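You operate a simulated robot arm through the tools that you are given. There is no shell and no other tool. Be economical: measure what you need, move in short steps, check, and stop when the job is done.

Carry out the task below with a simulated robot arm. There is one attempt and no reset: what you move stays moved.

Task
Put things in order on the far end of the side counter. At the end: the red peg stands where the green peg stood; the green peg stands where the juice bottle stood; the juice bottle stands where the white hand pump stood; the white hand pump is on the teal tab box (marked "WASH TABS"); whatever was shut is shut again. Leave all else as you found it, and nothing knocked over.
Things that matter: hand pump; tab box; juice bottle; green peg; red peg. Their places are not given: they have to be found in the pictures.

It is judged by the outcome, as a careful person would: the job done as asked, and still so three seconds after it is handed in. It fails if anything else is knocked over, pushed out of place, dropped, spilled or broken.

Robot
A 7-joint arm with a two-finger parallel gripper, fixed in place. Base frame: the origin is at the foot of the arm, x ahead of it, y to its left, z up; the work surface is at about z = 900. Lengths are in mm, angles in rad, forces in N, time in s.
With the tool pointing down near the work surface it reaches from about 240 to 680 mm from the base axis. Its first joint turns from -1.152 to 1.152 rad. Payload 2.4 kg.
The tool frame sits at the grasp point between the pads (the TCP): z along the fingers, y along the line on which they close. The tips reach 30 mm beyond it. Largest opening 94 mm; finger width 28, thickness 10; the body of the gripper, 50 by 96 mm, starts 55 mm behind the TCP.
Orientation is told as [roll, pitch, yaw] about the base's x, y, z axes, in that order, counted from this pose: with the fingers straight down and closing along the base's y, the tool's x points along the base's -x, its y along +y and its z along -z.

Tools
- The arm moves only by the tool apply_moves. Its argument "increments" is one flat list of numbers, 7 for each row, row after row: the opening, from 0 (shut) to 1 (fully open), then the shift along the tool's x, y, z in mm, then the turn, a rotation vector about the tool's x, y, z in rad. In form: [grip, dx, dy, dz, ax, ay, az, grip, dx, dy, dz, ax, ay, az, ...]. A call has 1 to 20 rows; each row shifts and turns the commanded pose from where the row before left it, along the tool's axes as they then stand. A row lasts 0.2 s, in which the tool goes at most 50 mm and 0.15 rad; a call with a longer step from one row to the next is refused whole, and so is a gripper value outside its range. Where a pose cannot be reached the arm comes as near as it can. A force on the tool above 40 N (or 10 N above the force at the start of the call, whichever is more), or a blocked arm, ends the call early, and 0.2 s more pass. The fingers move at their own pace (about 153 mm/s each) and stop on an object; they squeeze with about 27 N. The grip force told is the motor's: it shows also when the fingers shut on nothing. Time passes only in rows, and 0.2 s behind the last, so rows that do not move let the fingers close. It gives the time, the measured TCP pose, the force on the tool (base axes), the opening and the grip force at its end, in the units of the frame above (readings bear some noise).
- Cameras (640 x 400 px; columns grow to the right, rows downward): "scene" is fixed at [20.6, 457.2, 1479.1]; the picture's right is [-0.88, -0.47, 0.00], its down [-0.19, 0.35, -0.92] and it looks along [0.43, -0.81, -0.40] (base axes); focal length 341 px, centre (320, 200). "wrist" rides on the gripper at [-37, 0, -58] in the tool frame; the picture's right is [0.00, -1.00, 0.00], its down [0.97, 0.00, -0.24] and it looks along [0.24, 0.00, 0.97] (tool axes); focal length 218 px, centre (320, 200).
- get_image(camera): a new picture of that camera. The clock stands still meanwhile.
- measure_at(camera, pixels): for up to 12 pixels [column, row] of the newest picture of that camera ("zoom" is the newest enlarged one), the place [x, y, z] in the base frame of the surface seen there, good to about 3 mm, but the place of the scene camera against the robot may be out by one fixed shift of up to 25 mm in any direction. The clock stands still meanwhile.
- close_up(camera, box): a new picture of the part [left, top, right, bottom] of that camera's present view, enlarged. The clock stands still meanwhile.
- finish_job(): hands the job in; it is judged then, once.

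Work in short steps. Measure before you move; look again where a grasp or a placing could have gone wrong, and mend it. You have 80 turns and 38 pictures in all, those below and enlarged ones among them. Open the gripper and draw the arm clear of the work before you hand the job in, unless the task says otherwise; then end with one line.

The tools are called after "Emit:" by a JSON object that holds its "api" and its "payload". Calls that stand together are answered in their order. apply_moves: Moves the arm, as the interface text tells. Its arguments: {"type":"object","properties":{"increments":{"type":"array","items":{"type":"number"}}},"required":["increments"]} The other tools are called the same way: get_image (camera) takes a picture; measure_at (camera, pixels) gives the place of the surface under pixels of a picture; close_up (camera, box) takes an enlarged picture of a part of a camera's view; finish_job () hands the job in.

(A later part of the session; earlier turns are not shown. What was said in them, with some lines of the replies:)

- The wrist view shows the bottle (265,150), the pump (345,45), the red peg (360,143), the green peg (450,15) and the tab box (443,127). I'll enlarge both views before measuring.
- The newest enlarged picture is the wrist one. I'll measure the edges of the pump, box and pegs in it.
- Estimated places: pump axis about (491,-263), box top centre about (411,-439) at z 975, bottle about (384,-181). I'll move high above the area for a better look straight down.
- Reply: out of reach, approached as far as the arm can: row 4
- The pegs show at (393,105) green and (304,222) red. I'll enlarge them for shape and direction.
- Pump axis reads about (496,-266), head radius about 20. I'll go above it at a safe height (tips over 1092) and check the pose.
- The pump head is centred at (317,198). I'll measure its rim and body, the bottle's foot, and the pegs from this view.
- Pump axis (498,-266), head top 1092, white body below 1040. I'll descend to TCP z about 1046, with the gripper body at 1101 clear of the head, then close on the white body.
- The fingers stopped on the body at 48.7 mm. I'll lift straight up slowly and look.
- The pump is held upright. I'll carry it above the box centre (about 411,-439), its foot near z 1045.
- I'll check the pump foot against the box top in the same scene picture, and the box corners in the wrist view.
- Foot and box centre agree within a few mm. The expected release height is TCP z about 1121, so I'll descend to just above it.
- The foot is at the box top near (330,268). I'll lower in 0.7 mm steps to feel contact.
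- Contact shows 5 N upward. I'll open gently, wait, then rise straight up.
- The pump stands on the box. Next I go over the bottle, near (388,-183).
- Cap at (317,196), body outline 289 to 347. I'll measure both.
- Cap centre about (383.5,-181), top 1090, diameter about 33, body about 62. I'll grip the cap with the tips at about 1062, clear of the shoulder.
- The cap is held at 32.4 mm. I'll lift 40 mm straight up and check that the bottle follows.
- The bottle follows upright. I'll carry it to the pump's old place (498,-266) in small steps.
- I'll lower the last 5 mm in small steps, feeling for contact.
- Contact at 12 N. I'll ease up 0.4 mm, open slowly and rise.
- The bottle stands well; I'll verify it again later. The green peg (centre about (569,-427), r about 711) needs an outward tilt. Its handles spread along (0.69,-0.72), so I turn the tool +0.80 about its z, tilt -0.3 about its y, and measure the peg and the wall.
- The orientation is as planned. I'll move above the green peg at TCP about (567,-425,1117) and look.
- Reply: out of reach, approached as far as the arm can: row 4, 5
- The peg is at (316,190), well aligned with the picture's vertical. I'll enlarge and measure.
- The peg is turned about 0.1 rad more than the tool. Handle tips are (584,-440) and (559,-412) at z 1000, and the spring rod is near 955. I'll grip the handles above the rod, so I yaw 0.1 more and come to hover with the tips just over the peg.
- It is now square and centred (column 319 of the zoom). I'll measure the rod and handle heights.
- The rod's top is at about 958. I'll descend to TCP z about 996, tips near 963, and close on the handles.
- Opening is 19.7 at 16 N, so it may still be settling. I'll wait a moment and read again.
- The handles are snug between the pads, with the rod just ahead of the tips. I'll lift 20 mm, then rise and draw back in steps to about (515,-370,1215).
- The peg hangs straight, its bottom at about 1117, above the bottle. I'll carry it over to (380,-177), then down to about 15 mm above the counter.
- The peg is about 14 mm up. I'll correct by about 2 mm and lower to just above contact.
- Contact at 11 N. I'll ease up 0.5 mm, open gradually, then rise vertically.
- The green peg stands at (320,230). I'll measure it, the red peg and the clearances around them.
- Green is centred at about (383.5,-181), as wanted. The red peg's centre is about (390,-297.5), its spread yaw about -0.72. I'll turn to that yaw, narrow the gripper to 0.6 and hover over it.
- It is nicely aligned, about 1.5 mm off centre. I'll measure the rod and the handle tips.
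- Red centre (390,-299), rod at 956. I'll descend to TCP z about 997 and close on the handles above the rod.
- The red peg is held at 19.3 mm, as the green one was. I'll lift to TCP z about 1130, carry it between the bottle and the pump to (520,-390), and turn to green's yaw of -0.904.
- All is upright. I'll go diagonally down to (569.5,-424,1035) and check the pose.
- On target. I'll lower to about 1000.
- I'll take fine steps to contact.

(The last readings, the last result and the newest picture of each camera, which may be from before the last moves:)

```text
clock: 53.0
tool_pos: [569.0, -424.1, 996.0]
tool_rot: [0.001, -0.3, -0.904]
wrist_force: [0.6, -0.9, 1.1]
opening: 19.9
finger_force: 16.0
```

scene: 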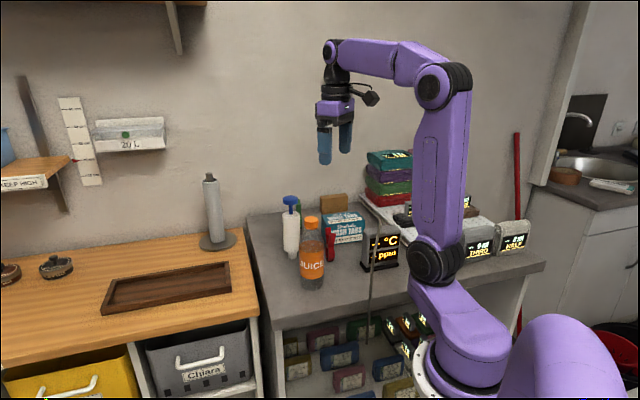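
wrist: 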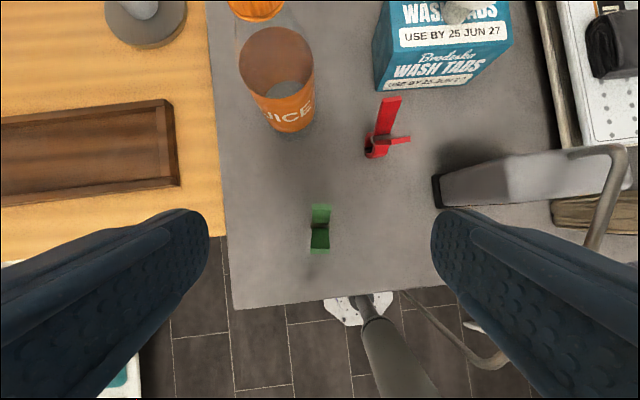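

Still no clear contact force. Another small step down.

Emit:
{"api": "apply_moves", "payload": {"increments": [0, 0.15, 0, 0.5, 0, 0, 0, 0, 0.15, 0, 0.5, 0, 0, 0, 0, 0, 0, 0, 0, 0, 0]}}

Emit:
{"api": "close_up", "payload": {"camera": "scene", "box": [270, 160, 350, 240]}}

```text
clock: 53.8
tool_pos: [569.5, -424.4, 995.7]
tool_rot: [0.0, -0.301, -0.904]
wrist_force: [-2.5, 2.8, 10.4]
opening: 19.8
finger_force: 16.2
```

```text
5.00 times, centred on (310, 200) of scene
```

zoom: 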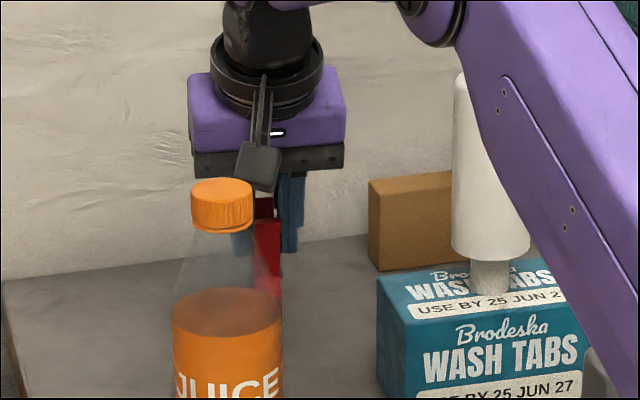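

Contact at 10 N. I'll ease up 0.4 mm, open, rise vertically past the peg's top, then draw back up and inward.

Emit:
{"api": "apply_moves", "payload": {"increments": [0, -0.12, 0, -0.4, 0, 0, 0, 0.25, 0, 0, 0, 0, 0, 0, 0.32, 0, 0, 0, 0, 0, 0, 0.5, 0, 0, 0, 0, 0, 0, 0.7, 0, 0, 0, 0, 0, 0, 0.7, 0, 0, 0, 0, 0, 0, 0.7, -4.5, 0, -14.3, 0, 0, 0, 0.7, -9, 0, -29, 0, 0, 0, 0.7, 1.8, -2.2, -28.8, 0, 0, 0, 0.7, 1.8, -2.2, -28.8, 0, 0, 0, 0.7, 1.8, -2.2, -28.8, 0, 0, 0, 0.7, 2.1, -0.8, -30.8, 0, 0, 0, 0.7, 2.1, -0.8, -30.8, 0, 0, 0, 0.7, 0, 0, 0, 0, 0, 0]}}

Emit:
{"api": "get_image", "payload": {"camera": "wrist"}}

```text
clock: 56.8
tool_pos: [529.8, -389.0, 1179.8]
tool_rot: [-0.001, -0.3, -0.902]
wrist_force: [-0.2, 0.5, -0.2]
opening: 66.1
finger_force: 0.1
```

```text
5 pictures are left
```

wrist: 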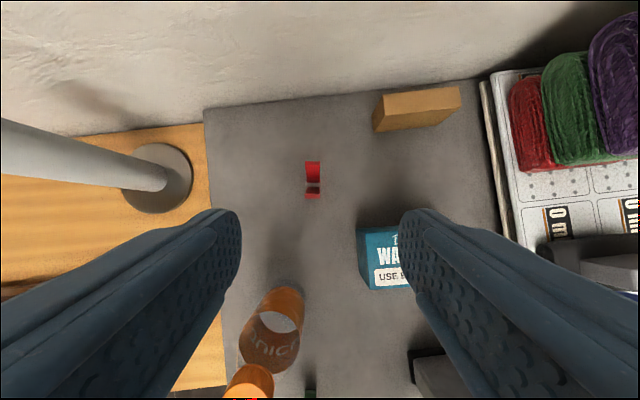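

The red peg stands at (313,180). I'll measure it and draw the arm up and back.

Emit:
{"api": "measure_at", "payload": {"camera": "wrist", "pixels": [[313, 164], [312, 196], [312, 183], [254, 376], [415, 372]]}}

Emit:
{"api": "apply_moves", "payload": {"increments": [1, 23.7, -7.5, -28.3, 0, 0, 0, 1, 23.7, -7.5, -28.3, 0, 0, 0, 1, 23.7, -7.5, -28.3, 0, 0, 0, 1, 23.7, -7.5, -28.3, 0, 0, 0, 1, 0, 0, 0, 0, 0, 0, 1, 0, 0, 0, 0, 0, 0]}}

Emit:
{"api": "get_image", "payload": {"camera": "wrist"}}

Emit:
{"api": "get_image", "payload": {"camera": "scene"}}

```text
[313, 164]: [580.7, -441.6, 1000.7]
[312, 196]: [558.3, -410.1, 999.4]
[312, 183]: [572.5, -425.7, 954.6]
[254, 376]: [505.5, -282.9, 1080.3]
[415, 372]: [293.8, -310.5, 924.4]
```

```text
clock: 58.2
tool_pos: [428.9, -311.9, 1261.1]
tool_rot: [-0.002, -0.301, -0.901]
wrist_force: [-0.5, 0.1, 0.5]
opening: 94.0
finger_force: 0.1
```

```text
4 pictures are left
```

wrist: 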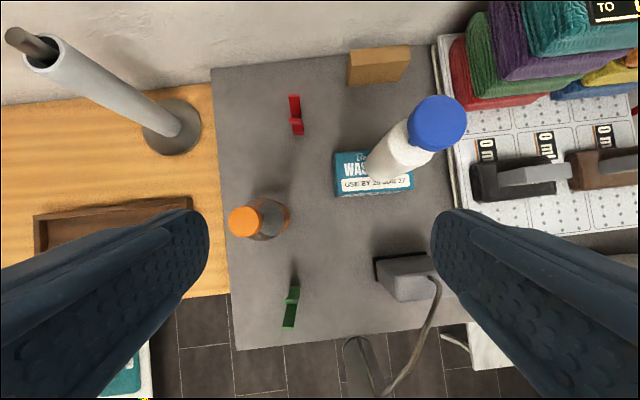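

```text
3 pictures are left
```

scene: 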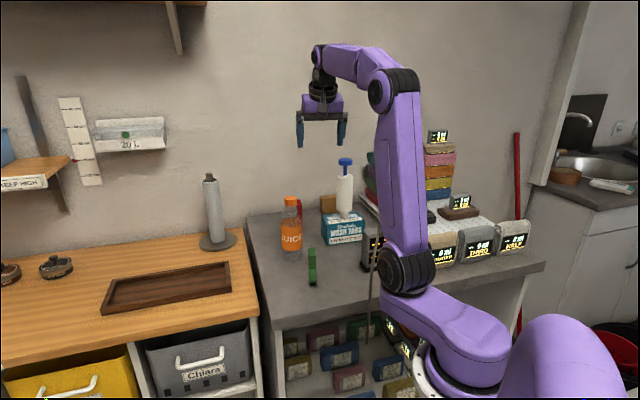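

The pictures show the red peg at green's old place (about 571,-426), the green peg at the bottle's and the bottle at the pump's. The pump stands on the box, nothing has tipped, and the arm is clear, so I hand the job in.

Emit:
{"api": "finish_job", "payload": {}}

```text
The job is handed in.
```

The job is handed in: pump on the tab box, juice bottle in the pump's place, green peg in the bottle's place, red peg in the green peg's place; nothing had to be opened, all stood upright in the last pictures, and the arm is clear.
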